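You operate a simulated robot arm through the tools that you are given. There is no shell and no other tool. Be economical: measure what you need, move in short steps, check, and stop when the job is done.

Carry out the task below with a simulated two-armed robot. There is one attempt and no reset: what you move stays moved.

## Task
Pick up the clear bottle with one hand, pass it to the other hand and put it on the grey side table top. Set down upright: clear bottle.

It is judged by the outcome, as a careful person would: the job done as asked, and still so three seconds after it is handed in. It fails if anything else is knocked over, pushed out of place, dropped, spilled or broken.

## Robot
Two 7-joint arms with two-finger parallel grippers on one trunk, on a base that drives. Base frame: it is fixed to the floor where the robot stands at the start and does not move with it; the origin is under the middle of the robot, x ahead of it, y to its left, z up. Units: m, rad, N and s.
The left shoulder is at the start at [0.05, 0.158, 1.128], the right one opposite. With the tool pointing down near the work surface each hand reaches from about 0.1 to 0.6 m from the robot's upright axis, wherever it stands, measured 20 degrees to its own side. Places, roughly: grey side table top [0.8, 0.7, 0.8]. Payload 3.91 kg a hand.
The TCP of each hand is the grasp point between the finger pads, 0.03 m short of the fingertips. In the tool frame z runs along the fingers and y along their closing line. Largest opening 0.11 m; finger width 0.02, thickness 0.01; the body of the gripper, 0.048 by 0.112 m, starts 0.055 m behind the TCP.
Orientation is that of the tool frame in the base frame, as [roll, pitch, yaw] about the fixed x, y, z axes, in that order (R = Rz(yaw) Ry(pitch) Rx(roll)). With the fingers straight down and closing along the base's y, the tool's x points along the base's -x, its y along +y and its z along -z.

## Interface
- The arms move only by the tool jog_arm. It takes "left_series", "right_series" or both (then of equal length, played together; a hand with none holds still); each is a list of rows, each an object of numbers (a shift or turn left out is 0, a gripper value left out holds the last): "tx", "ty", "tz": the shift along the tool's x, y, z in m; "ax", "ay", "az": the turn, a rotation vector about the tool's x, y, z in degrees; "hand": the finger opening in m, from 0 to 0.11. In form: [{"tx": .., "ty": .., "tz": .., "ax": .., "ay": .., "az": .., "hand": ..}, ...]. A call has 1 to 10 rows; each row shifts and turns the commanded pose from where the row before left it, along the tool's axes as they then stand. Rows are played at 5 a second. More than 0.05 m and 0.15 rad between two rows, or a gripper value outside its range, and nothing of the call is played. A pose out of reach is approached as far as the arm can. The call stops where the force on the tool passes 40 N (or 10 N more than at its start, if that is more) or the arm is blocked; 0.2 s more then pass. Each finger travels about 0.153 m/s and halts on what it meets, pressing with about 28 N; the grip force reading is that of the motor and also rises with nothing between the fingers. The clock runs only during rows and for 0.2 s after the last one: add rows that do not move to give the fingers time. The reply holds the time, the measured pose of the TCP, the force on the tool along the base axes, the opening and the grip force, in the units named above and with some noise, with the torque about the TCP (base axes, N m) and any sound that the robot's microphone picked up, and new pictures: "pictures" is both (left out), scene, wrist or none (wrist: the cameras of the hands that moved).
- Cameras (640 x 400 px; columns grow to the right, rows downward): "scene" is now at [0.119, 0.044, 1.2708]; the picture's right is [0.49, -0.87, 0.00], its down [-0.45, -0.25, -0.86] and it looks along [0.75, 0.42, -0.51] (base axes); focal length 274 px, centre (320, 200). "left" rides on the left gripper at [0.072, -0.017, -0.103] in its tool frame; the picture's right is [0.23, 0.97, 0.00], its down [-0.76, 0.18, -0.62] and it looks along [-0.61, 0.14, 0.78] (tool axes); focal length 222 px, centre (320, 200). "right" rides on the right gripper at [0.072, 0.017, -0.103] in its tool frame; the picture's right is [-0.23, 0.97, 0.00], its down [-0.76, -0.18, -0.62] and it looks along [-0.61, -0.14, 0.78] (tool axes); focal length 222 px, centre (320, 200). There is no depth. A picture from a camera that has moved, and an enlarged one, comes with that camera's place and axes in the base frame and with its lens.
- slide_trunk(by): slides the trunk up (or, below 0, down) by that many m; the arms and the scene camera ride with it, the base frame stays. It gives what a move gives, with no picture.
- roll_base(legs): drives the robot by 1 to 6 legs, each [ahead, turn to the left] in m and rad, along the robot's own axes; the way and the turn of a leg run together, so that a leg with both is an arc; at most 1.5 m and 3.142 rad a leg. The arms and the cameras ride along, it lands a little off, and it stops where it bumps. It gives what a move gives, and a new picture of the scene camera.
- pan_tilt(pan, tilt): turns the head with the scene camera to pan (to the left, within 1.396 rad either way) and tilt (down, from -0.506 to 1.204), counted from straight ahead of the robot. It gives what a move gives, and a new picture of the scene camera.
- inspect(camera, box): a new picture of the part [left, top, right, bottom] of that camera's present view, enlarged. It takes no simulated time.
- hand_in(): hands the job in; it is judged then, once.

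Work in short steps. Places have to be worked out from the pictures, the camera data and where the tool is seen: move nearer, look again, correct. Check each grasp and each placing, and mend what went wrong. You have 120 turns and 260 pictures in all, those below and enlarged ones among them. Open the grippers and draw the arms clear of the work before you hand the job in, unless the task says otherwise; then end with one line.

The tools are called as a command line: name --argument value ..., lists and objects as JSON in quotes. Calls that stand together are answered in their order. jog_arm: Moves the arms, as the interface text tells. Its arguments: {"type":"object","properties":{"left_series":{"type":"array","items":{"type":"object","properties":{"tx":{"type":"number"},"ty":{"type":"number"},"tz":{"type":"number"},"ax":{"type":"number"},"ay":{"type":"number"},"az":{"type":"number"},"hand":{"type":"number"}}}},"right_series":{"type":"array","items":{"type":"object","properties":{"tx":{"type":"number"},"ty":{"type":"number"},"tz":{"type":"number"},"ax":{"type":"number"},"ay":{"type":"number"},"az":{"type":"number"},"hand":{"type":"number"}}}},"pictures":{"type":"string","enum":["both","scene","wrist","none"]}},"required":[]} The other tools are called the same way: slide_trunk (by) slides the trunk up or down; roll_base (legs) drives the base; pan_tilt (pan, tilt) turns the head that bears the scene camera; inspect (camera, box) takes an enlarged picture of a part of a camera's view; hand_in () hands the job in.

At the start:

```text
t: 0.0
left_eef_pos: [0.2731, 0.3392, 1.0494]
left_tcp_rot: [3.141, 0.0, -3.14]
left_contact_force: [0.4, 0.0, -0.5]
left_torque: [0.02, 0.0, 0.01]
left_grip_width: 0.1101
left_gripper_force: 0.1
right_eef_pos: [0.3427, 0.011, 1.147]
right_tcp_rot: [3.139, -0.001, 3.141]
right_contact_force: [-0.5, 0.3, -0.2]
right_torque: [0.0, 0.05, 0.01]
right_grip_width: 0.1102
right_gripper_force: 0.1
trunk travel left (down, up): [-0.37, 0.112]
robot x, y, heading: [-0.0012, -0.0031, 0.0]
head pan, tilt: [0.51, 0.539]
```

scene: 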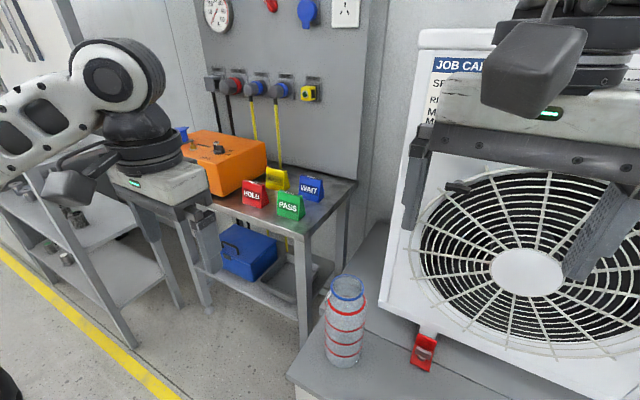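
right: 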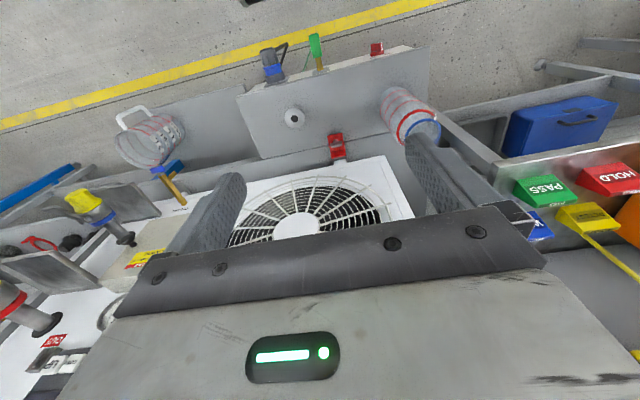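
left: 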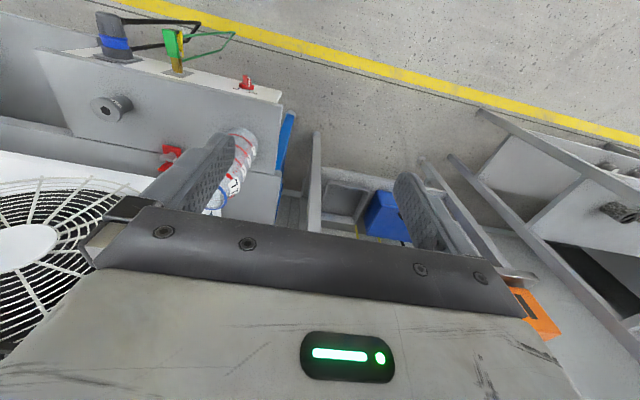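

I locate the bottle near [0.46, 0.18] with its rim at about z 0.86. I'll take a closer look at the bottle and at the free space on the side table.

inspect --camera "scene" --box '[160, 100, 400, 250]'

inspect --camera "scene" --box '[270, 250, 470, 400]'

pan_tilt --pan 0.3 --tilt 0.9

```text
2.67 times, centred on (280, 175) of scene
camera zoom: at [0.119, 0.044, 1.2708], right [0.49, -0.87, 0.0], down [-0.45, -0.25, -0.86], along [0.75, 0.42, -0.51], focal length 732 px, centre (427, 267)
```

zoom: 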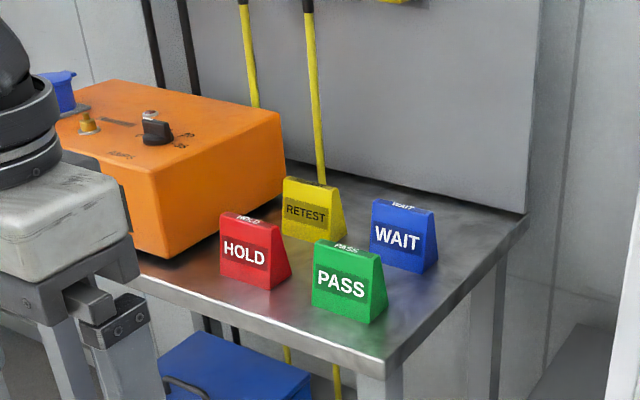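

```text
2.67 times, centred on (370, 325) of scene
camera zoom: at [0.119, 0.044, 1.2708], right [0.49, -0.87, 0.0], down [-0.45, -0.25, -0.86], along [0.75, 0.42, -0.51], focal length 732 px, centre (187, -133)
```

zoom: 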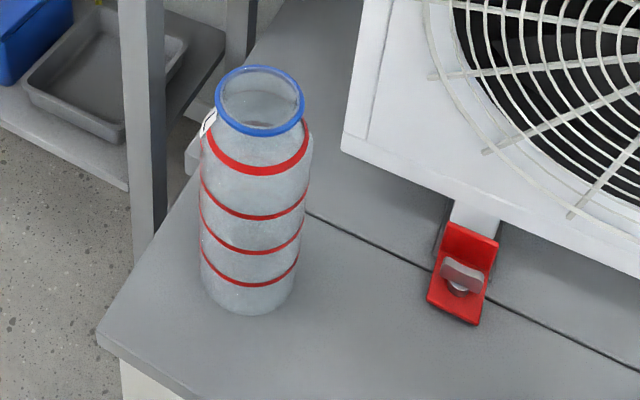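

```text
t: 0.8
left_eef_pos: [0.2719, 0.3403, 1.0495]
left_tcp_rot: [3.141, -0.001, 3.14]
left_contact_force: [-0.4, -0.2, 0.3]
left_torque: [-0.01, -0.02, -0.03]
left_grip_width: 0.11
left_gripper_force: 0.0
right_eef_pos: [0.3415, 0.0129, 1.1453]
right_tcp_rot: [3.139, 0.0, 3.138]
right_contact_force: [0.0, -0.2, 0.1]
right_torque: [-0.03, -0.02, 0.0]
right_grip_width: 0.11
right_gripper_force: 0.1
trunk travel left (down, up): [-0.37, 0.112]
robot x, y, heading: [0.001, -0.0006, -0.001]
head pan, tilt: [0.3, 0.901]
camera scene: at [0.1125, 0.0225, 1.2407], right [0.3, -0.96, 0.0], down [-0.75, -0.23, -0.62], along [0.59, 0.18, -0.78], focal length 274 px, centre (320, 200)
```

scene: 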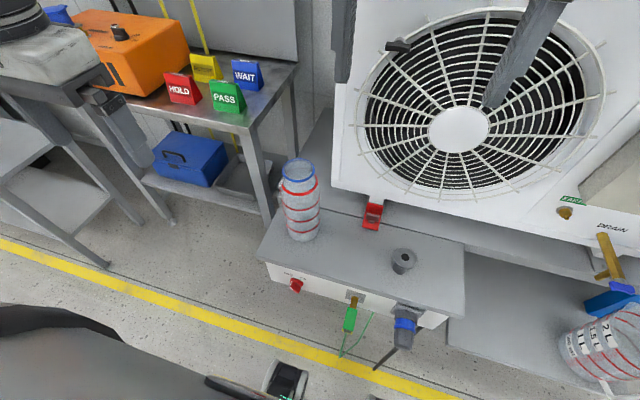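

The bottle stands on a low box with its rim near z 0.86 and its base near 0.64. I plan to have the left hand grip it low with a forward tilt, and the right hand take it by the top and set it behind the signs. First I back up a little for arm room, then tilt the left hand forward in free space.

roll_base --legs '[[-0.12, 0]]'

jog_arm --left_series '[{"ay": -8.2}, {"ay": -8.2}, {"ay": -8.2}, {"ay": -8.2}, {"ay": -8.2}, {"ay": -8.2}, {"ay": -8.2}, {"ay": -8.2}]'

```text
t: 2.1
left_eef_pos: [0.1527, 0.341, 1.0493]
left_tcp_rot: [-3.141, -0.001, -3.139]
left_contact_force: [0.0, -1.1, -0.4]
left_torque: [0.03, 0.02, -0.01]
left_grip_width: 0.1101
left_gripper_force: 0.1
right_eef_pos: [0.2209, 0.0119, 1.1462]
right_tcp_rot: [3.139, 0.0, 3.14]
right_contact_force: [-0.1, -0.3, 0.0]
right_torque: [0.02, 0.0, -0.02]
right_grip_width: 0.11
right_gripper_force: 0.1
trunk travel left (down, up): [-0.37, 0.112]
robot x, y, heading: [-0.1251, -0.0028, 0.002]
head pan, tilt: [0.3, 0.901]
camera scene: at [-0.007, 0.0225, 1.2407], right [0.3, -0.95, 0.0], down [-0.75, -0.23, -0.62], along [0.59, 0.18, -0.78], focal length 274 px, centre (320, 200)
```

scene: 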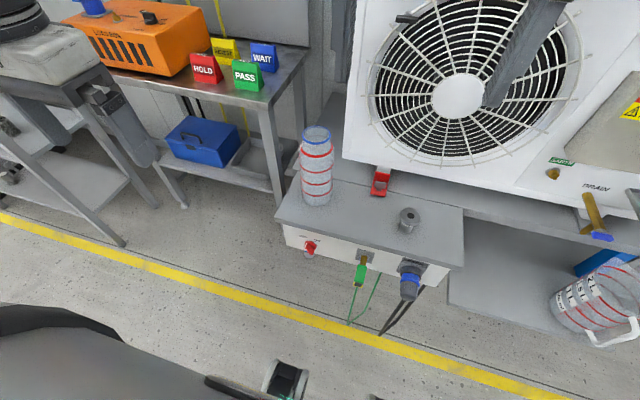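

```text
t: 3.9
left_eef_pos: [0.2102, 0.4103, 1.0847]
left_tcp_rot: [3.137, 1.146, 3.14]
left_contact_force: [0.0, -0.3, -0.1]
left_torque: [-0.03, -0.02, 0.0]
left_grip_width: 0.1101
left_gripper_force: 0.0
left hand out of reach, approached as far as the arm can: row 3, 4, 5, 6, 7, 8
right_eef_pos: [0.2235, 0.0127, 1.1463]
right_tcp_rot: [3.14, 0.0, 3.141]
right_contact_force: [-0.1, 0.4, -0.3]
right_torque: [-0.02, 0.0, 0.0]
right_grip_width: 0.11
right_gripper_force: 0.1
trunk travel left (down, up): [-0.37, 0.112]
robot x, y, heading: [-0.117, -0.0007, 0.0]
head pan, tilt: [0.3, 0.901]
camera scene: at [-0.0063, 0.0225, 1.2407], right [0.3, -0.95, 0.0], down [-0.75, -0.23, -0.62], along [0.59, 0.18, -0.78], focal length 274 px, centre (320, 200)
camera left: at [0.0884, 0.3941, 1.0619], right [-0.09, 0.97, -0.21], down [-0.26, 0.18, 0.95], along [0.96, 0.14, 0.23], focal length 222 px, centre (320, 200)
```

scene: 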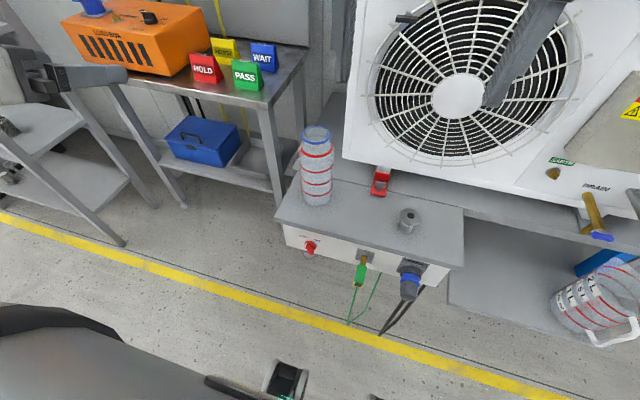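
left: 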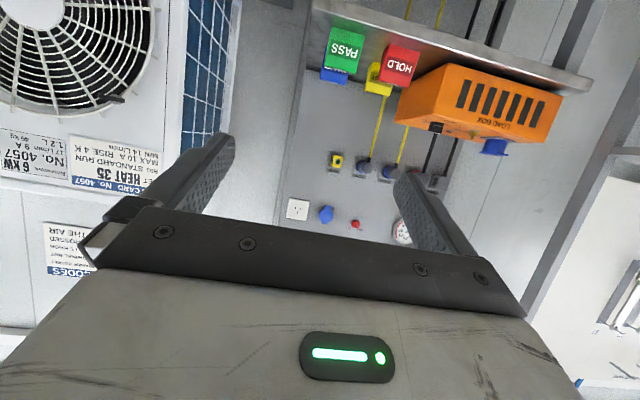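

Tilt reached (pitch about 65.6°). Triangulating both scene views gives the rim at (0.467, 0.175, 0.855) and the base at z≈0.63. I'll move the left hand halfway to a pre-grasp point behind the bottle.

jog_arm --left_series '[{"tz": 0.035, "tx": 0.02, "ty": -0.02}, {"tz": 0.035, "tx": 0.02, "ty": -0.02}, {"tz": 0.035, "tx": 0.02, "ty": -0.02}, {"tz": 0.035, "tx": 0.02, "ty": -0.02}, {"tz": 0.02, "tx": 0.03, "ty": -0.02}]' --pictures "none"

```text
t: 5.1
left_eef_pos: [0.3141, 0.3137, 0.9189]
left_tcp_rot: [3.139, 1.148, 3.14]
left_contact_force: [-0.1, 0.2, 0.2]
left_torque: [0.01, 0.03, -0.01]
left_grip_width: 0.11
left_gripper_force: 0.1
left hand out of reach, approached as far as the arm can: row 1
right_eef_pos: [0.223, 0.0126, 1.146]
right_tcp_rot: [3.139, 0.001, 3.141]
right_contact_force: [-0.6, -0.7, 0.5]
right_torque: [0.01, 0.01, 0.0]
right_grip_width: 0.1101
right_gripper_force: 0.0
trunk travel left (down, up): [-0.37, 0.112]
robot x, y, heading: [-0.1197, -0.001, 0.0]
head pan, tilt: [0.3, 0.901]
```

The hand is in reach now at (0.314, 0.314, 0.919). I move to (0.33, 0.174, 0.705), just behind the bottle.

jog_arm --left_series '[{"tz": 0.0172, "tx": 0.0313, "ty": -0.0233}, {"tz": 0.0172, "tx": 0.0313, "ty": -0.0233}, {"tz": 0.0172, "tx": 0.0313, "ty": -0.0233}, {"tz": 0.0172, "tx": 0.0313, "ty": -0.0233}, {"tz": 0.0172, "tx": 0.0313, "ty": -0.0233}, {"tz": 0.0172, "tx": 0.0313, "ty": -0.0233}]'

```text
t: 6.5
left_eef_pos: [0.3298, 0.1934, 0.7004]
left_tcp_rot: [3.036, 1.14, 3.042]
left_contact_force: [-0.5, -0.5, 0.4]
left_torque: [0.04, -0.02, -0.01]
left_grip_width: 0.1101
left_gripper_force: 0.0
right_eef_pos: [0.2219, 0.0128, 1.1469]
right_tcp_rot: [-3.141, 0.0, -3.141]
right_contact_force: [-0.5, -0.3, -0.7]
right_torque: [-0.03, -0.02, 0.01]
right_grip_width: 0.1099
right_gripper_force: 0.0
trunk travel left (down, up): [-0.37, 0.112]
robot x, y, heading: [-0.1154, -0.002, 0.003]
head pan, tilt: [0.3, 0.901]
camera scene: at [-0.0063, 0.0229, 1.2406], right [0.3, -0.95, 0.0], down [-0.75, -0.23, -0.62], along [0.59, 0.18, -0.78], focal length 274 px, centre (320, 200)
camera left: at [0.2063, 0.1766, 0.6784], right [-0.09, 0.98, -0.16], down [-0.25, 0.14, 0.96], along [0.96, 0.13, 0.23], focal length 222 px, centre (320, 200)
```

scene: 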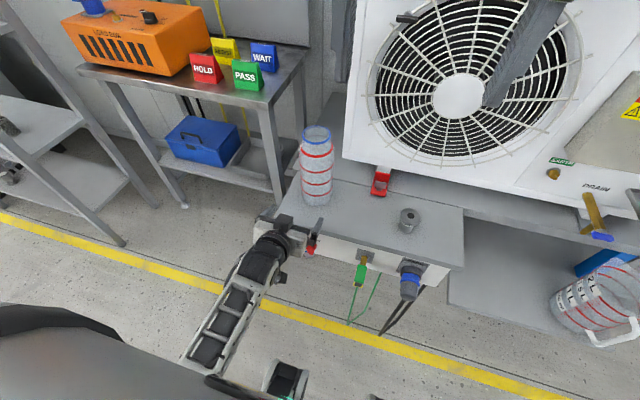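
left: 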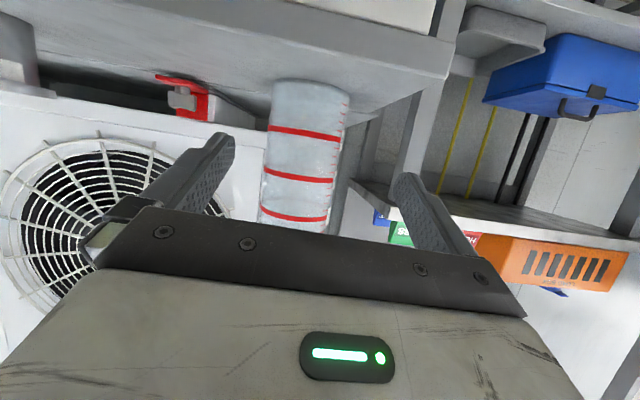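

The wrist view shows the bottle standing between the fingers' lines. The measured pose is a little off the command, so I let it settle and read again.

jog_arm --left_series '[{}, {}, {}]' --pictures "none"

```text
t: 7.3
left_eef_pos: [0.3297, 0.1899, 0.7028]
left_tcp_rot: [3.042, 1.14, 3.041]
left_contact_force: [0.0, 1.1, 0.3]
left_torque: [0.0, -0.01, -0.01]
left_grip_width: 0.11
left_gripper_force: 0.1
right_eef_pos: [0.2225, 0.0118, 1.1461]
right_tcp_rot: [3.139, 0.0, 3.141]
right_contact_force: [-0.2, 0.6, 0.9]
right_torque: [-0.04, -0.02, 0.02]
right_grip_width: 0.11
right_gripper_force: 0.0
trunk travel left (down, up): [-0.37, 0.112]
robot x, y, heading: [-0.1167, -0.0014, 0.003]
head pan, tilt: [0.3, 0.901]
```

It stays slightly off, probably close to a joint limit that should ease as the arm extends. I advance 6 cm along base x and look.

jog_arm --left_series '[{"tz": 0.0273, "tx": -0.0124}, {"tz": 0.0273, "tx": -0.0124}, {}]' --pictures "wrist"

```text
t: 8.3
left_eef_pos: [0.3828, 0.1946, 0.6925]
left_tcp_rot: [3.017, 1.119, 3.026]
left_contact_force: [0.2, 0.4, -0.8]
left_torque: [0.01, 0.01, 0.04]
left_grip_width: 0.11
left_gripper_force: 0.1
right_eef_pos: [0.2224, 0.0125, 1.1465]
right_tcp_rot: [3.139, -0.001, 3.138]
right_contact_force: [0.9, -0.8, 0.1]
right_torque: [-0.03, 0.0, -0.01]
right_grip_width: 0.1098
right_gripper_force: 0.2
trunk travel left (down, up): [-0.37, 0.112]
robot x, y, heading: [-0.1148, 0.002, 0.005]
head pan, tilt: [0.3, 0.901]
stopped in row 3 (left hand): the arm was blocked; the commanded pose is now the measured one
camera left: at [0.2584, 0.1799, 0.6719], right [-0.09, 0.98, -0.15], down [-0.23, 0.13, 0.96], along [0.97, 0.13, 0.22], focal length 222 px, centre (320, 200)
```

left: 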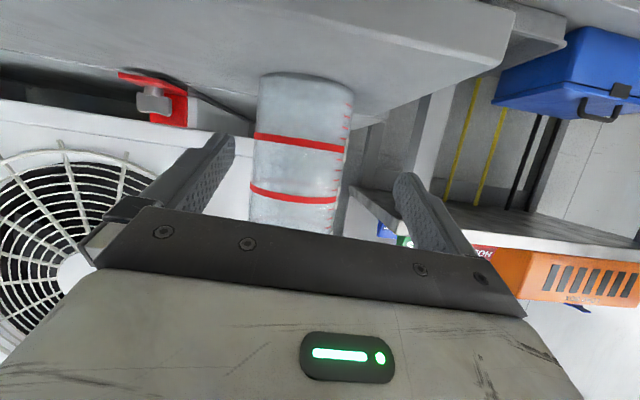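

The arm was blocked. I look at the scene to see what is touching.

inspect --camera "scene" --box '[160, 120, 480, 400]'

```text
1.43 times, centred on (320, 260) of scene
camera zoom: at [-0.0064, 0.0225, 1.2406], right [0.3, -0.95, 0.0], down [-0.75, -0.23, -0.62], along [0.59, 0.18, -0.78], focal length 392 px, centre (320, 114)
```

zoom: 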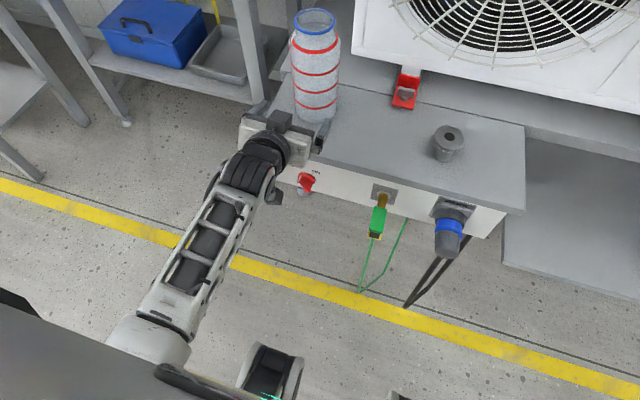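

The path is clear, so this looks like a joint limit from working too close in. I back the base up another 0.15 m and approach with a straighter arm.

roll_base --legs '[[-0.15, 0]]'

jog_arm --left_series '[{"tz": 0.036, "tx": -0.016}, {"tz": 0.036, "tx": -0.016}, {"tz": 0.03, "tx": -0.025}, {}]'

```text
t: 9.7
left_eef_pos: [0.2319, 0.1962, 0.6929]
left_tcp_rot: [3.018, 1.119, 3.027]
left_contact_force: [0.3, 0.3, -0.2]
left_torque: [0.0, 0.01, -0.02]
left_grip_width: 0.1099
left_gripper_force: 0.0
right_eef_pos: [0.0725, 0.0127, 1.1468]
right_tcp_rot: [-3.14, 0.001, -3.14]
right_contact_force: [-0.3, -0.6, -0.9]
right_torque: [-0.02, -0.01, 0.03]
right_grip_width: 0.1102
right_gripper_force: 0.1
trunk travel left (down, up): [-0.37, 0.112]
robot x, y, heading: [-0.2674, -0.0008, 0.005]
head pan, tilt: [0.3, 0.901]
camera scene: at [-0.1569, 0.0224, 1.2407], right [0.3, -0.95, 0.0], down [-0.75, -0.23, -0.62], along [0.59, 0.19, -0.78], focal length 274 px, centre (320, 200)
```

scene: 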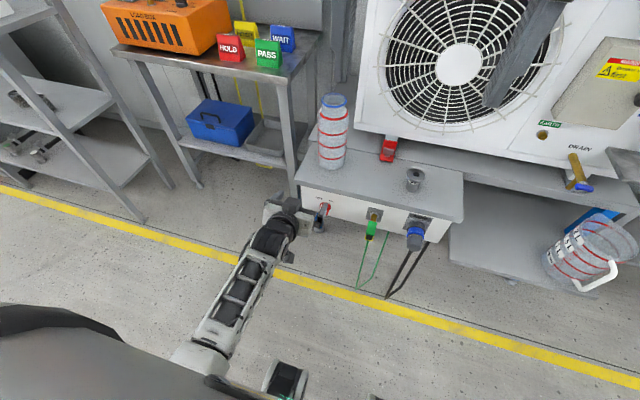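

```text
t: 10.7
left_eef_pos: [0.3457, 0.1954, 0.7012]
left_tcp_rot: [3.02, 1.121, 3.031]
left_contact_force: [-0.3, -0.1, -0.2]
left_torque: [-0.01, -0.01, 0.01]
left_grip_width: 0.11
left_gripper_force: 0.0
right_eef_pos: [0.0723, 0.0135, 1.1476]
right_tcp_rot: [3.14, -0.001, -3.14]
right_contact_force: [0.1, -0.1, -0.1]
right_torque: [0.02, -0.01, -0.01]
right_grip_width: 0.11
right_gripper_force: 0.0
trunk travel left (down, up): [-0.37, 0.112]
robot x, y, heading: [-0.2698, -0.0003, -0.002]
head pan, tilt: [0.3, 0.901]
camera scene: at [-0.1565, 0.0224, 1.2406], right [0.3, -0.95, 0.0], down [-0.75, -0.23, -0.62], along [0.59, 0.19, -0.78], focal length 274 px, centre (320, 200)
camera left: at [0.2225, 0.1795, 0.6801], right [-0.1, 0.98, -0.15], down [-0.23, 0.13, 0.96], along [0.97, 0.13, 0.22], focal length 222 px, centre (320, 200)
```

scene: 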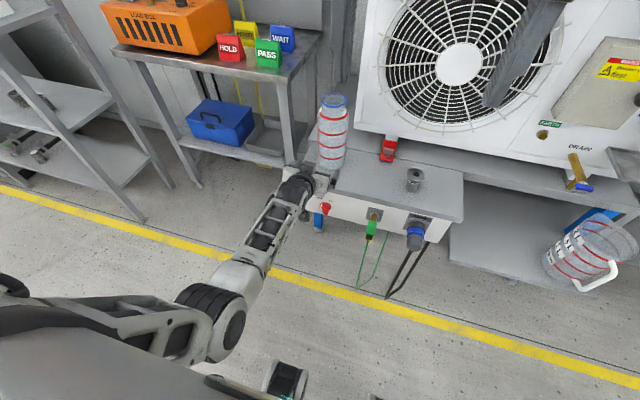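
left: 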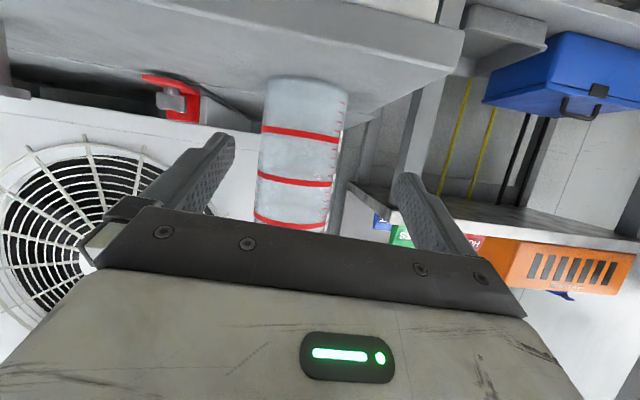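

Orientation is good and the closing line is level within 3°. The wrist view puts the bottle at y≈0.18, so I correct sideways and advance halfway.

jog_arm --left_series '[{"ty": -0.016, "tz": 0.0, "tx": 0.0}, {"tz": 0.027, "tx": -0.0145}, {"tz": 0.022, "tx": -0.012}, {}]' --pictures "wrist"

```text
t: 11.7
left_eef_pos: [0.4037, 0.1792, 0.7024]
left_tcp_rot: [3.018, 1.119, 3.027]
left_contact_force: [0.0, 0.0, -0.1]
left_torque: [0.02, -0.02, 0.04]
left_grip_width: 0.11
left_gripper_force: 0.0
right_eef_pos: [0.0727, 0.0119, 1.1465]
right_tcp_rot: [3.139, -0.002, -3.139]
right_contact_force: [-0.5, -0.1, 0.2]
right_torque: [-0.04, 0.0, -0.03]
right_grip_width: 0.1098
right_gripper_force: 0.1
trunk travel left (down, up): [-0.37, 0.112]
robot x, y, heading: [-0.269, -0.0012, 0.0]
head pan, tilt: [0.3, 0.901]
camera left: at [0.2799, 0.1638, 0.6801], right [-0.1, 0.98, -0.15], down [-0.23, 0.13, 0.96], along [0.97, 0.13, 0.22], focal length 222 px, centre (320, 200)
```

left: 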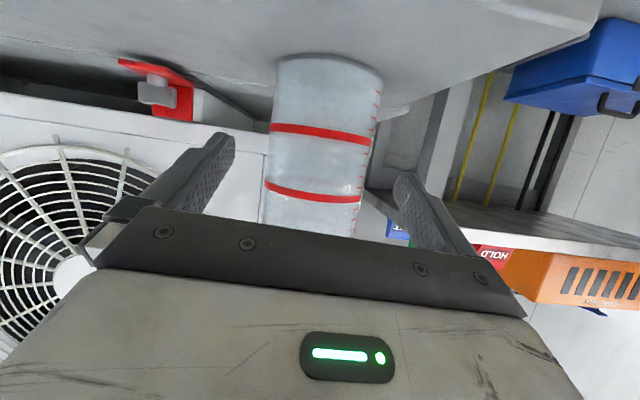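

The bottle is centred between the fingers. I advance the remaining 6 cm, looking before closing.

jog_arm --left_series '[{"tz": 0.019, "tx": -0.01}, {"tz": 0.019, "tx": -0.01}, {"tz": 0.018, "tx": -0.01}, {}]'

```text
t: 12.7
left_eef_pos: [0.4256, 0.1795, 0.7032]
left_tcp_rot: [3.018, 1.12, 3.026]
left_contact_force: [0.3, -0.6, -0.1]
left_torque: [0.01, 0.01, -0.02]
left_grip_width: 0.11
left_gripper_force: 0.1
left hand out of reach, approached as far as the arm can: row 2, 3
right_eef_pos: [0.0719, 0.0132, 1.1465]
right_tcp_rot: [3.14, 0.0, -3.141]
right_contact_force: [0.6, 0.0, 0.2]
right_torque: [-0.01, 0.0, -0.02]
right_grip_width: 0.1097
right_gripper_force: 0.0
trunk travel left (down, up): [-0.37, 0.112]
robot x, y, heading: [-0.2669, 0.0001, 0.005]
head pan, tilt: [0.3, 0.901]
camera scene: at [-0.1564, 0.0224, 1.2406], right [0.3, -0.95, 0.0], down [-0.75, -0.23, -0.62], along [0.59, 0.19, -0.78], focal length 274 px, centre (320, 200)
camera left: at [0.3011, 0.1632, 0.6816], right [-0.1, 0.98, -0.15], down [-0.23, 0.13, 0.96], along [0.97, 0.13, 0.22], focal length 222 px, centre (320, 200)
```

scene: 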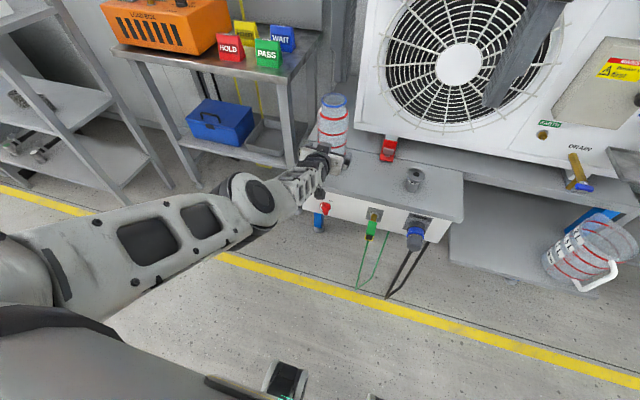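
left: 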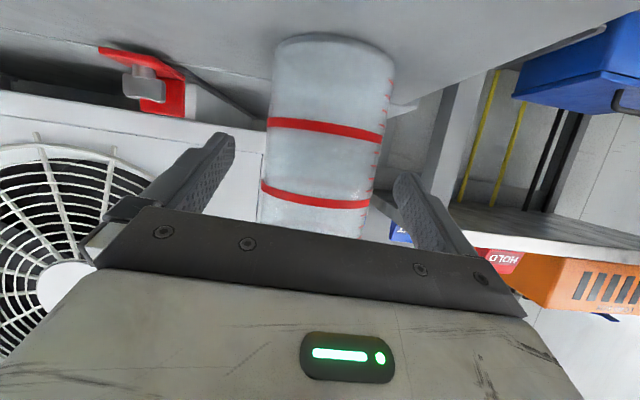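

The arm is now at full stretch at x 0.426. I'll drive the base forward 4 cm to bring the fingers around the bottle.

roll_base --legs '[[0.04, 0]]'

inspect --camera "left" --box '[0, 0, 640, 400]'

```text
t: 13.5
left_eef_pos: [0.4643, 0.1787, 0.7026]
left_tcp_rot: [3.017, 1.12, 3.027]
left_contact_force: [1.1, 1.2, -0.8]
left_torque: [-0.03, -0.01, 0.01]
left_grip_width: 0.1102
left_gripper_force: 0.1
right_eef_pos: [0.1136, 0.0126, 1.1469]
right_tcp_rot: [3.139, 0.0, -3.139]
right_contact_force: [0.0, -0.2, -0.8]
right_torque: [0.0, 0.02, -0.02]
right_grip_width: 0.1099
right_gripper_force: 0.0
trunk travel left (down, up): [-0.37, 0.112]
robot x, y, heading: [-0.2281, -0.0005, 0.006]
head pan, tilt: [0.3, 0.901]
camera scene: at [-0.1159, 0.0225, 1.2405], right [0.3, -0.95, 0.0], down [-0.75, -0.23, -0.62], along [0.59, 0.19, -0.78], focal length 274 px, centre (320, 200)
```

scene: 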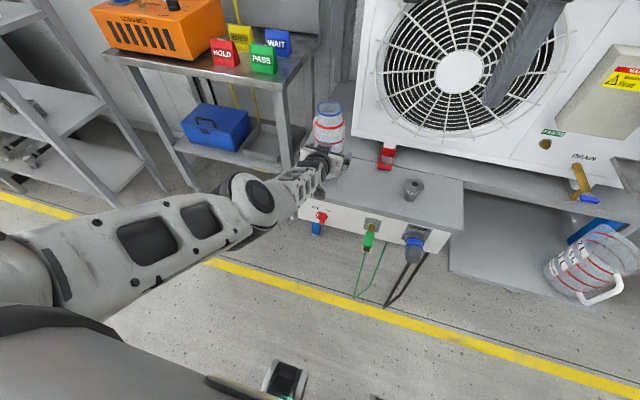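

```text
1.00 times, centred on (320, 200) of left (not enlarged: the box is as wide or as high as the picture)
camera zoom: at [0.3411, 0.1636, 0.6811], right [-0.1, 0.98, -0.15], down [-0.23, 0.13, 0.96], along [0.97, 0.13, 0.22], focal length 222 px, centre (320, 200)
```

zoom: 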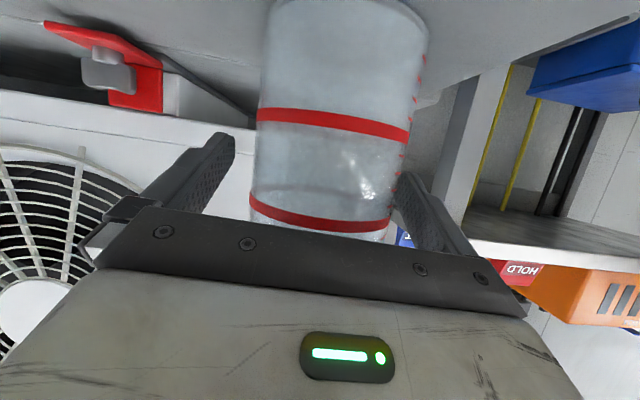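

The bottle is between the pads. I close the fingers and let them settle.

jog_arm --left_series '[{"ty": 0.003, "hand": 0.06}, {"hand": 0.06}, {"hand": 0.06}]' --pictures "wrist"

```text
t: 14.3
left_eef_pos: [0.4658, 0.1824, 0.7023]
left_tcp_rot: [3.016, 1.122, 3.029]
left_contact_force: [0.4, -1.3, 1.7]
left_torque: [-0.2, -0.09, 0.03]
left_grip_width: 0.0877
left_gripper_force: 28.0
right_eef_pos: [0.1112, 0.0127, 1.1466]
right_tcp_rot: [3.141, 0.0, -3.14]
right_contact_force: [-0.5, 0.0, -0.9]
right_torque: [0.01, -0.01, -0.01]
right_grip_width: 0.1099
right_gripper_force: 0.0
trunk travel left (down, up): [-0.37, 0.112]
robot x, y, heading: [-0.228, 0.0006, -0.001]
head pan, tilt: [0.3, 0.901]
camera left: at [0.341, 0.1666, 0.6819], right [-0.1, 0.98, -0.15], down [-0.23, 0.13, 0.96], along [0.97, 0.13, 0.22], focal length 222 px, centre (320, 200)
```

left: 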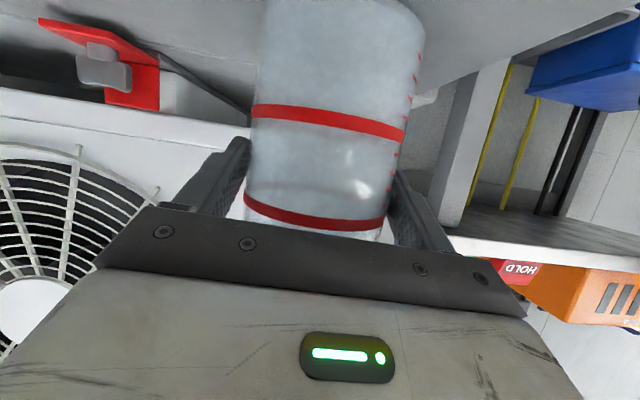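

Grip is firm at an 88 mm width and 28 N. I lift straight up with the trunk.

slide_trunk --by 0.1

inspect --camera "scene" --box '[200, 60, 440, 260]'

```text
t: 15.7
left_eef_pos: [0.4656, 0.1832, 0.803]
left_tcp_rot: [3.019, 1.12, 3.028]
left_contact_force: [-0.4, 0.5, -1.4]
left_torque: [0.01, -0.03, -0.06]
left_grip_width: 0.088
left_gripper_force: 28.3
right_eef_pos: [0.1121, 0.0127, 1.2455]
right_tcp_rot: [3.139, 0.0, -3.138]
right_contact_force: [0.4, 0.0, 0.4]
right_torque: [0.01, -0.04, -0.01]
right_grip_width: 0.1097
right_gripper_force: 0.1
trunk travel left (down, up): [-0.47, 0.012]
robot x, y, heading: [-0.2276, -0.0028, 0.001]
head pan, tilt: [0.3, 0.901]
```

```text
2.00 times, centred on (320, 160) of scene
camera zoom: at [-0.1162, 0.0226, 1.3406], right [0.3, -0.95, 0.0], down [-0.75, -0.23, -0.62], along [0.59, 0.19, -0.78], focal length 549 px, centre (320, 280)
```

zoom: 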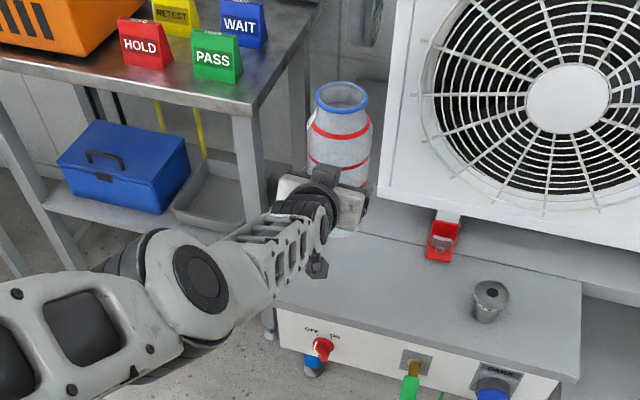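

Lifted cleanly and upright. I back away from the bench, then bring the bottle in to a handover point while moving the right hand aside.

roll_base --legs '[[-0.25, 0]]'

jog_arm --left_series '[{}, {}, {"tz": -0.036, "ty": -0.013, "tx": -0.0123}, {"tz": -0.036, "ty": -0.013, "tx": -0.0123}, {"tz": -0.036, "ty": -0.013, "tx": -0.0123}, {"tz": -0.036, "ty": -0.013, "tx": -0.0123}, {"tz": -0.036, "ty": -0.013, "tx": -0.0123}, {"tz": -0.036, "ty": -0.013, "tx": -0.0123}, {"tz": -0.036, "ty": -0.013, "tx": -0.0123}]' --right_series '[{"ty": -0.04}, {"ty": -0.04}, {"ty": -0.04}, {"ty": -0.04}, {"ty": -0.03}, {}, {}, {}, {}]'

```text
t: 17.5
left_eef_pos: [0.2127, 0.1811, 0.8034]
left_tcp_rot: [3.018, 1.122, 3.027]
left_contact_force: [0.9, -0.1, -0.4]
left_torque: [0.0, -0.01, -0.01]
left_grip_width: 0.0878
left_gripper_force: 28.0
right_eef_pos: [-0.1406, 0.0118, 1.245]
right_tcp_rot: [3.14, 0.0, 3.141]
right_contact_force: [0.7, -0.2, -0.3]
right_torque: [0.02, -0.01, 0.02]
right_grip_width: 0.1101
right_gripper_force: 0.1
trunk travel left (down, up): [-0.47, 0.012]
robot x, y, heading: [-0.4833, 0.0004, -0.001]
head pan, tilt: [0.3, 0.901]
camera scene: at [-0.3694, 0.0218, 1.3407], right [0.3, -0.95, 0.0], down [-0.75, -0.23, -0.62], along [0.59, 0.18, -0.78], focal length 274 px, centre (320, 200)
```

scene: 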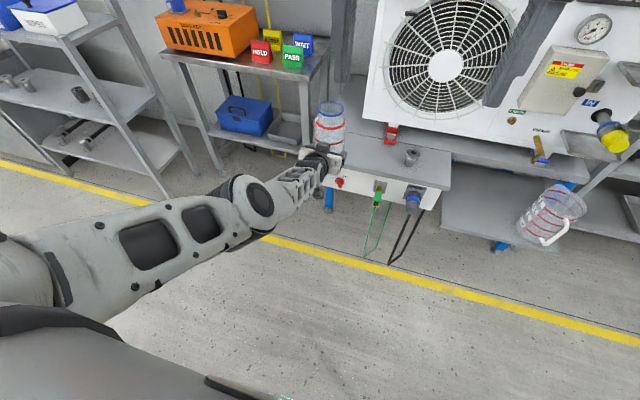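

```text
t: 19.5
left_eef_pos: [0.2133, 0.1814, 0.8025]
left_tcp_rot: [3.018, 1.122, 3.026]
left_contact_force: [0.0, 0.4, -0.2]
left_torque: [-0.01, 0.01, -0.03]
left_grip_width: 0.0874
left_gripper_force: 27.7
left hand out of reach, approached as far as the arm can: row 3, 4, 5, 6, 7, 8, 9
right_eef_pos: [-0.1408, -0.1779, 1.2445]
right_tcp_rot: [3.139, -0.001, 3.141]
right_contact_force: [0.3, -0.3, -0.4]
right_torque: [0.01, 0.0, 0.01]
right_grip_width: 0.1101
right_gripper_force: 0.1
trunk travel left (down, up): [-0.47, 0.012]
robot x, y, heading: [-0.4821, -0.0002, 0.0]
head pan, tilt: [0.3, 0.901]
camera scene: at [-0.3688, 0.0218, 1.3406], right [0.3, -0.95, 0.0], down [-0.75, -0.23, -0.62], along [0.59, 0.18, -0.78], focal length 274 px, centre (320, 200)
camera right: at [-0.2122, -0.1621, 1.3481], right [0.23, 0.97, 0.0], down [0.76, -0.18, 0.62], along [0.61, -0.14, -0.78], focal length 222 px, centre (320, 200)
camera left: at [0.0887, 0.1652, 0.7814], right [-0.09, 0.98, -0.15], down [-0.23, 0.13, 0.96], along [0.97, 0.13, 0.22], focal length 222 px, centre (320, 200)
```

scene: 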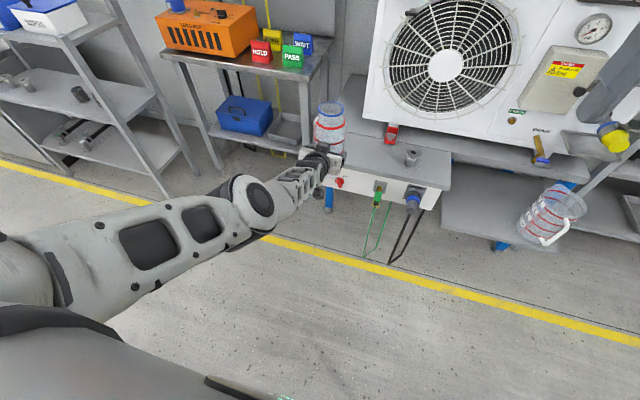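
right: 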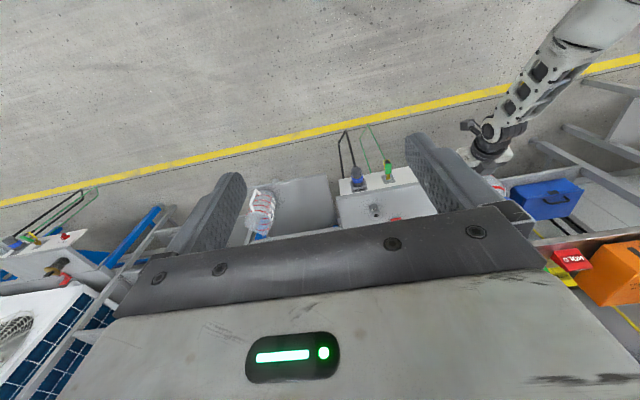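
left: 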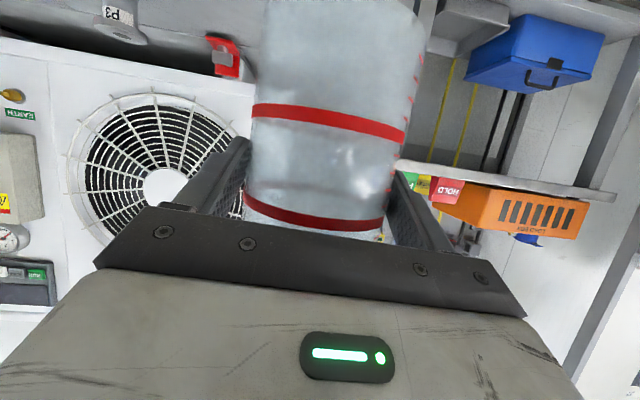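

The left arm didn't move; it seems stuck at the straight-elbow singularity. I try small turns to free the solution and watch what it does.

jog_arm --left_series '[{"ay": 4}, {"ay": -4}, {"ty": 0.02}, {"ty": 0.02}]' --pictures "scene"

```text
t: 20.5
left_eef_pos: [0.2111, 0.2223, 0.8055]
left_tcp_rot: [3.02, 1.118, 3.031]
left_contact_force: [0.0, -0.2, -0.4]
left_torque: [-0.02, 0.04, -0.03]
left_grip_width: 0.0875
left_gripper_force: 28.5
right_eef_pos: [-0.1403, -0.1785, 1.2456]
right_tcp_rot: [3.141, 0.0, -3.141]
right_contact_force: [-0.6, 0.4, -1.0]
right_torque: [-0.03, -0.02, 0.0]
right_grip_width: 0.1099
right_gripper_force: 0.1
trunk travel left (down, up): [-0.47, 0.012]
robot x, y, heading: [-0.4787, -0.0003, 0.001]
head pan, tilt: [0.3, 0.901]
camera scene: at [-0.3688, 0.0221, 1.3406], right [0.3, -0.95, 0.0], down [-0.75, -0.23, -0.62], along [0.59, 0.18, -0.78], focal length 274 px, centre (320, 200)
```

scene: 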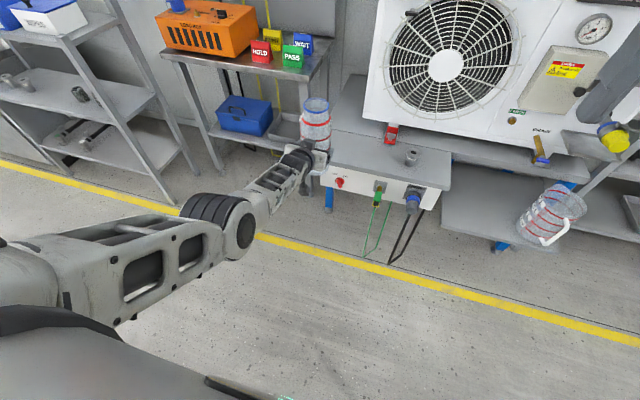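

It frees up: command follows the reached pose, and the elbow is now slightly bent. I retract in small steps.

jog_arm --left_series '[{"tz": -0.02, "tx": -0.006}, {"tz": -0.02, "tx": -0.006}, {"tz": -0.02, "tx": -0.006}]' --pictures "scene"

```text
t: 21.3
left_eef_pos: [0.1644, 0.2178, 0.8508]
left_tcp_rot: [3.018, 1.117, 3.027]
left_contact_force: [0.4, -0.9, -1.2]
left_torque: [-0.02, 0.04, 0.0]
left_grip_width: 0.0872
left_gripper_force: 28.0
right_eef_pos: [-0.1408, -0.1785, 1.2462]
right_tcp_rot: [3.139, 0.0, 3.142]
right_contact_force: [0.0, 0.5, -0.9]
right_torque: [0.01, -0.02, -0.04]
right_grip_width: 0.1094
right_gripper_force: 0.1
trunk travel left (down, up): [-0.47, 0.012]
robot x, y, heading: [-0.4804, 0.0003, 0.002]
head pan, tilt: [0.3, 0.901]
camera scene: at [-0.3691, 0.0218, 1.3407], right [0.3, -0.95, 0.0], down [-0.75, -0.23, -0.62], along [0.59, 0.18, -0.78], focal length 274 px, centre (320, 200)
```

scene: 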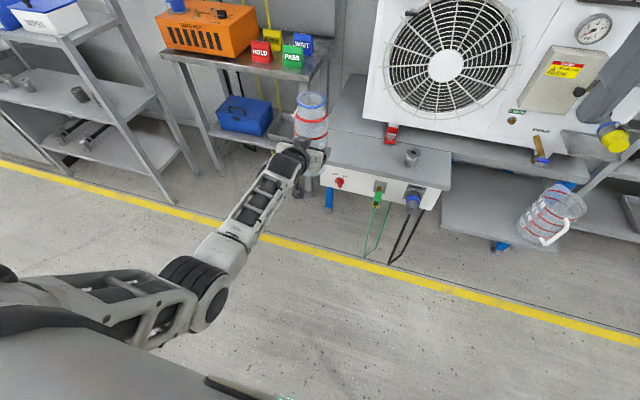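

Retracting works. I continue to a handover point about 0.5 m ahead of the robot.

jog_arm --left_series '[{"tz": -0.0317, "ty": -0.0185, "tx": -0.01}, {"tz": -0.0317, "ty": -0.0185, "tx": -0.01}, {"tz": -0.0317, "ty": -0.0185, "tx": -0.01}, {"tz": -0.0317, "ty": -0.0185, "tx": -0.01}, {"tz": -0.0317, "ty": -0.0185, "tx": -0.01}, {"tz": -0.0317, "ty": -0.0185, "tx": -0.01}]' --pictures "scene"

```text
t: 22.6
left_eef_pos: [0.044, 0.1725, 0.9618]
left_tcp_rot: [2.599, 1.097, 2.669]
left_contact_force: [0.1, 0.3, -0.7]
left_torque: [0.0, 0.03, -0.03]
left_grip_width: 0.0872
left_gripper_force: 28.5
right_eef_pos: [-0.1393, -0.1778, 1.2454]
right_tcp_rot: [3.14, 0.0, -3.141]
right_contact_force: [-0.1, -0.1, 0.4]
right_torque: [-0.03, 0.01, 0.0]
right_grip_width: 0.1102
right_gripper_force: 0.1
trunk travel left (down, up): [-0.47, 0.012]
robot x, y, heading: [-0.4814, -0.0009, 0.001]
head pan, tilt: [0.3, 0.901]
stopped in row 6 (left hand): the arm was blocked; the commanded pose is now the measured one
camera scene: at [-0.3688, 0.0219, 1.3406], right [0.3, -0.95, 0.0], down [-0.75, -0.23, -0.62], along [0.59, 0.18, -0.78], focal length 274 px, centre (320, 200)
```

scene: 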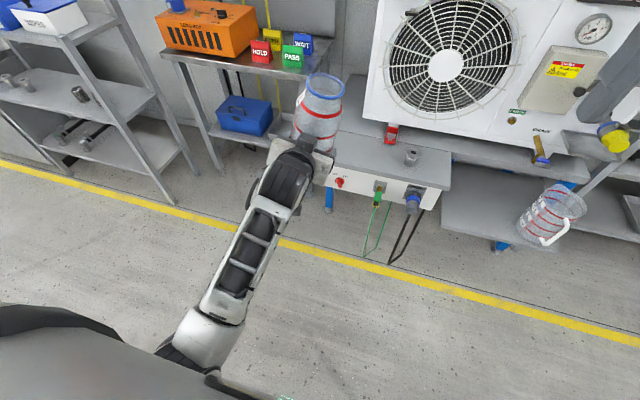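

The arm met a joint limit and rolled the bottle about 14°. I move back out a little while levelling it, then check.

jog_arm --left_series '[{"az": -5, "tz": 0.025}, {"az": -5, "tz": 0.025}, {"az": -4.8, "tz": 0.02}, {}]' --pictures "none"

```text
t: 23.6
left_eef_pos: [0.1178, 0.1929, 0.9518]
left_tcp_rot: [3.097, 1.202, -3.052]
left_contact_force: [0.5, 0.5, -0.8]
left_torque: [0.03, 0.05, -0.02]
left_grip_width: 0.0873
left_gripper_force: 27.8
right_eef_pos: [-0.1406, -0.177, 1.2444]
right_tcp_rot: [3.139, 0.001, 3.141]
right_contact_force: [0.5, 0.9, -0.5]
right_torque: [-0.03, -0.03, 0.03]
right_grip_width: 0.1099
right_gripper_force: 0.0
trunk travel left (down, up): [-0.47, 0.012]
robot x, y, heading: [-0.4831, -0.0004, -0.003]
head pan, tilt: [0.3, 0.901]
```

Level again at (0.118, 0.193, 0.952). I now yaw the left hand to the right by about 50° (pivoting on the bottle), which should suit the left arm better and clear room for the right hand.

jog_arm --left_series '[{"ax": 7.8, "ay": 0.6, "az": 3.0}, {"ax": 7.8, "ay": 0.6, "az": 3.0}, {"ax": 7.8, "ay": 0.6, "az": 3.0}, {"ax": 7.8, "ay": 0.6, "az": 3.0}, {"ax": 7.8, "ay": 0.6, "az": 3.0}, {"ax": 7.8, "ay": 0.6, "az": 3.0}, {}]' --pictures "scene"

```text
t: 25.2
left_eef_pos: [0.1076, 0.18, 0.9361]
left_tcp_rot: [-3.022, 1.125, 2.497]
left_contact_force: [-0.2, -0.1, -0.4]
left_torque: [-0.01, 0.0, 0.02]
left_grip_width: 0.0872
left_gripper_force: 27.6
right_eef_pos: [-0.141, -0.1792, 1.2447]
right_tcp_rot: [3.141, -0.001, -3.141]
right_contact_force: [-0.5, 0.1, -0.2]
right_torque: [0.0, 0.01, -0.04]
right_grip_width: 0.11
right_gripper_force: 0.1
trunk travel left (down, up): [-0.47, 0.012]
robot x, y, heading: [-0.4782, 0.0015, 0.006]
head pan, tilt: [0.3, 0.901]
camera scene: at [-0.3689, 0.0219, 1.3406], right [0.3, -0.95, 0.0], down [-0.75, -0.23, -0.62], along [0.59, 0.18, -0.78], focal length 274 px, centre (320, 200)
```

scene: 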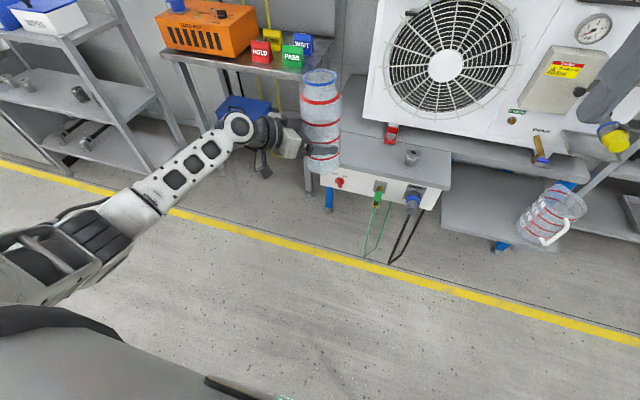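

That worked well, and the left hand now comes from the left side. I shift the bottle closer and to the right, and trim the small roll.

jog_arm --left_series '[{"ty": -0.0316, "tx": -0.0066, "az": 1.3}, {"ty": -0.0316, "tx": -0.0066, "az": 1.3}, {"ty": -0.0316, "tx": -0.0066, "az": 1.3}, {"ty": -0.0316, "tx": -0.0066, "az": 1.3}, {"ty": -0.0316, "tx": -0.0066, "az": 1.3}, {}]' --pictures "both"

```text
t: 26.6
left_eef_pos: [0.0094, 0.0574, 0.9688]
left_tcp_rot: [3.024, 1.128, 2.234]
left_contact_force: [-0.1, -0.6, -1.0]
left_torque: [0.03, 0.02, 0.02]
left_grip_width: 0.087
left_gripper_force: 27.9
right_eef_pos: [-0.14, -0.1784, 1.2449]
right_tcp_rot: [3.139, -0.001, -3.141]
right_contact_force: [-0.1, -0.1, -0.8]
right_torque: [0.01, 0.02, -0.02]
right_grip_width: 0.11
right_gripper_force: 0.0
trunk travel left (down, up): [-0.47, 0.012]
robot x, y, heading: [-0.4814, -0.001, -0.0]
head pan, tilt: [0.3, 0.901]
camera scene: at [-0.3687, 0.022, 1.3406], right [0.3, -0.95, 0.0], down [-0.75, -0.23, -0.62], along [0.59, 0.18, -0.78], focal length 274 px, centre (320, 200)
camera left: at [-0.0875, 0.1358, 0.9475], right [0.64, 0.75, -0.16], down [-0.07, 0.26, 0.96], along [0.77, -0.6, 0.22], focal length 222 px, centre (320, 200)
```

scene: 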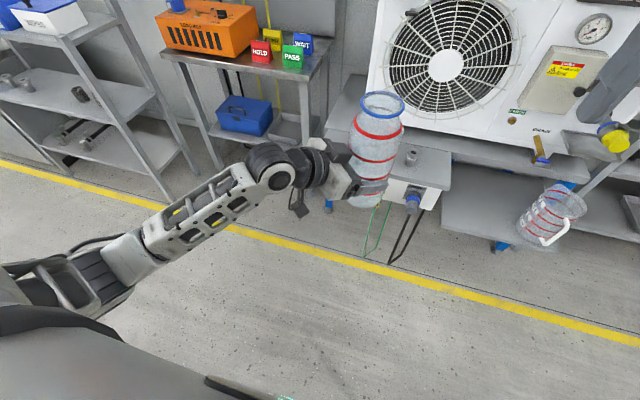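
left: 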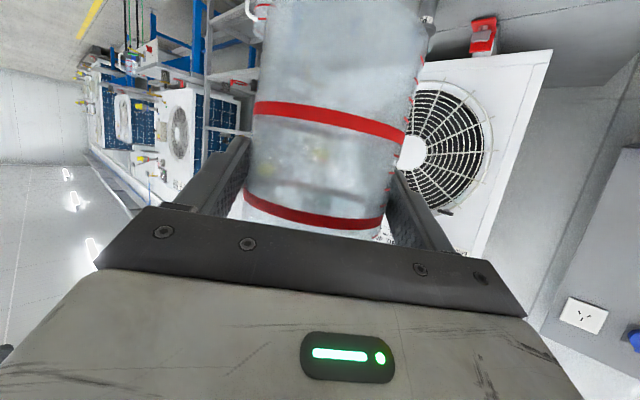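

The bottle is upright as grasped, at (0.009, 0.057), with left TCP z 0.969. I zoom in to read its shape for the right-hand grip height.

inspect --camera "scene" --box '[290, 70, 450, 220]'

inspect --camera "right" --box '[240, 0, 640, 300]'

```text
2.67 times, centred on (370, 145) of scene
camera zoom: at [-0.3687, 0.022, 1.3406], right [0.3, -0.95, 0.0], down [-0.75, -0.23, -0.62], along [0.59, 0.18, -0.78], focal length 732 px, centre (187, 347)
```

zoom: 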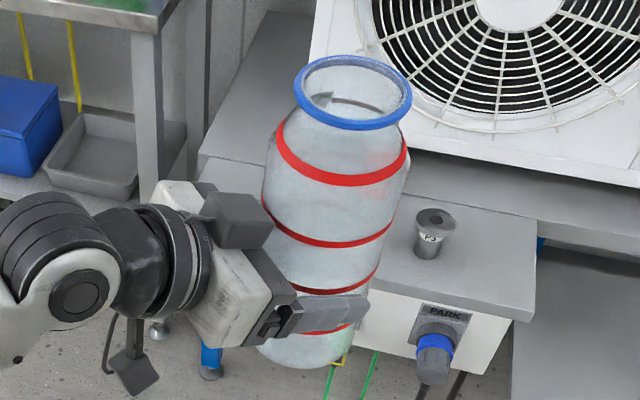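

```text
1.33 times, centred on (440, 150) of right
camera zoom: at [-0.2122, -0.1619, 1.3481], right [0.23, 0.97, 0.0], down [0.76, -0.18, 0.62], along [0.61, -0.14, -0.78], focal length 296 px, centre (160, 267)
```

zoom: 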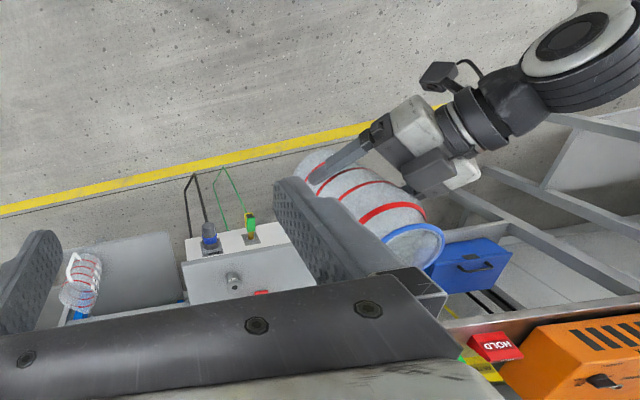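

Scene geometry confirms it is vertical: rim ≈1.11, and the cylinder begins below the thick ring at ≈1.065. The right hand will take it at z≈1.055, pointing forward-left with a 60° tilt, so I pre-orient it off to the side.

jog_arm --right_series '[{"tx": -0.035, "az": -8.3}, {"tx": -0.035, "az": -8.3}, {"tx": -0.03, "az": -8.4}, {"ay": -8.57}, {"ay": -8.57}, {"ay": -8.57}, {"ay": -8.57}, {"ay": -8.57}, {"ay": -8.57}, {"ay": -8.57}]'

```text
t: 28.8
left_eef_pos: [0.009, 0.0573, 0.9701]
left_tcp_rot: [3.023, 1.127, 2.233]
left_contact_force: [0.1, -0.9, -1.0]
left_torque: [0.03, 0.02, 0.0]
left_grip_width: 0.0871
left_gripper_force: 27.8
right_eef_pos: [-0.043, -0.1643, 1.2451]
right_tcp_rot: [3.14, 1.05, -2.708]
right_contact_force: [0.0, 0.3, 1.0]
right_torque: [0.02, -0.05, 0.02]
right_grip_width: 0.1102
right_gripper_force: 0.2
trunk travel left (down, up): [-0.47, 0.012]
robot x, y, heading: [-0.4793, -0.0009, 0.002]
head pan, tilt: [0.3, 0.901]
camera scene: at [-0.369, 0.0215, 1.3407], right [0.3, -0.95, 0.0], down [-0.75, -0.23, -0.62], along [0.59, 0.18, -0.78], focal length 274 px, centre (320, 200)
camera right: at [-0.1634, -0.203, 1.2335], right [-0.31, 0.93, 0.2], down [-0.07, -0.23, 0.97], along [0.95, 0.29, 0.14], focal length 222 px, centre (320, 200)
```

scene: 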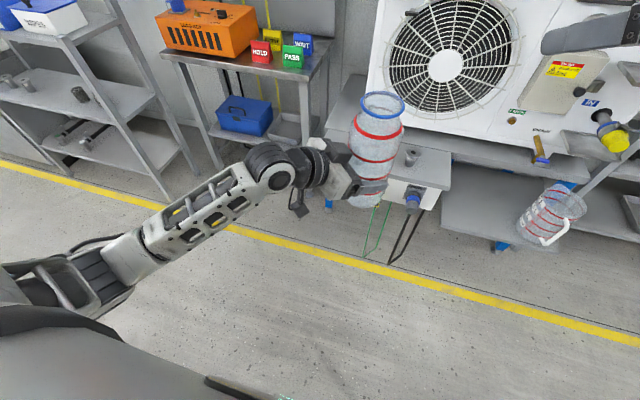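
right: 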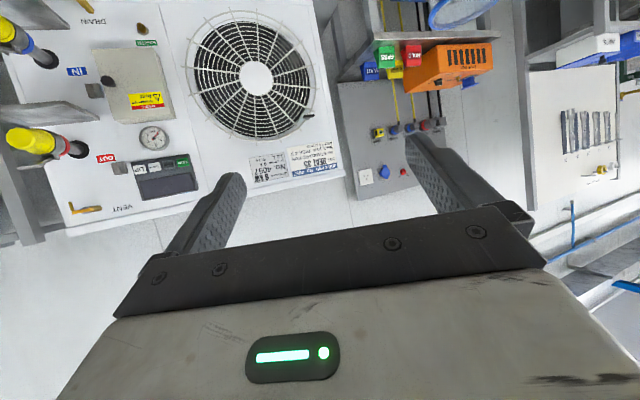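

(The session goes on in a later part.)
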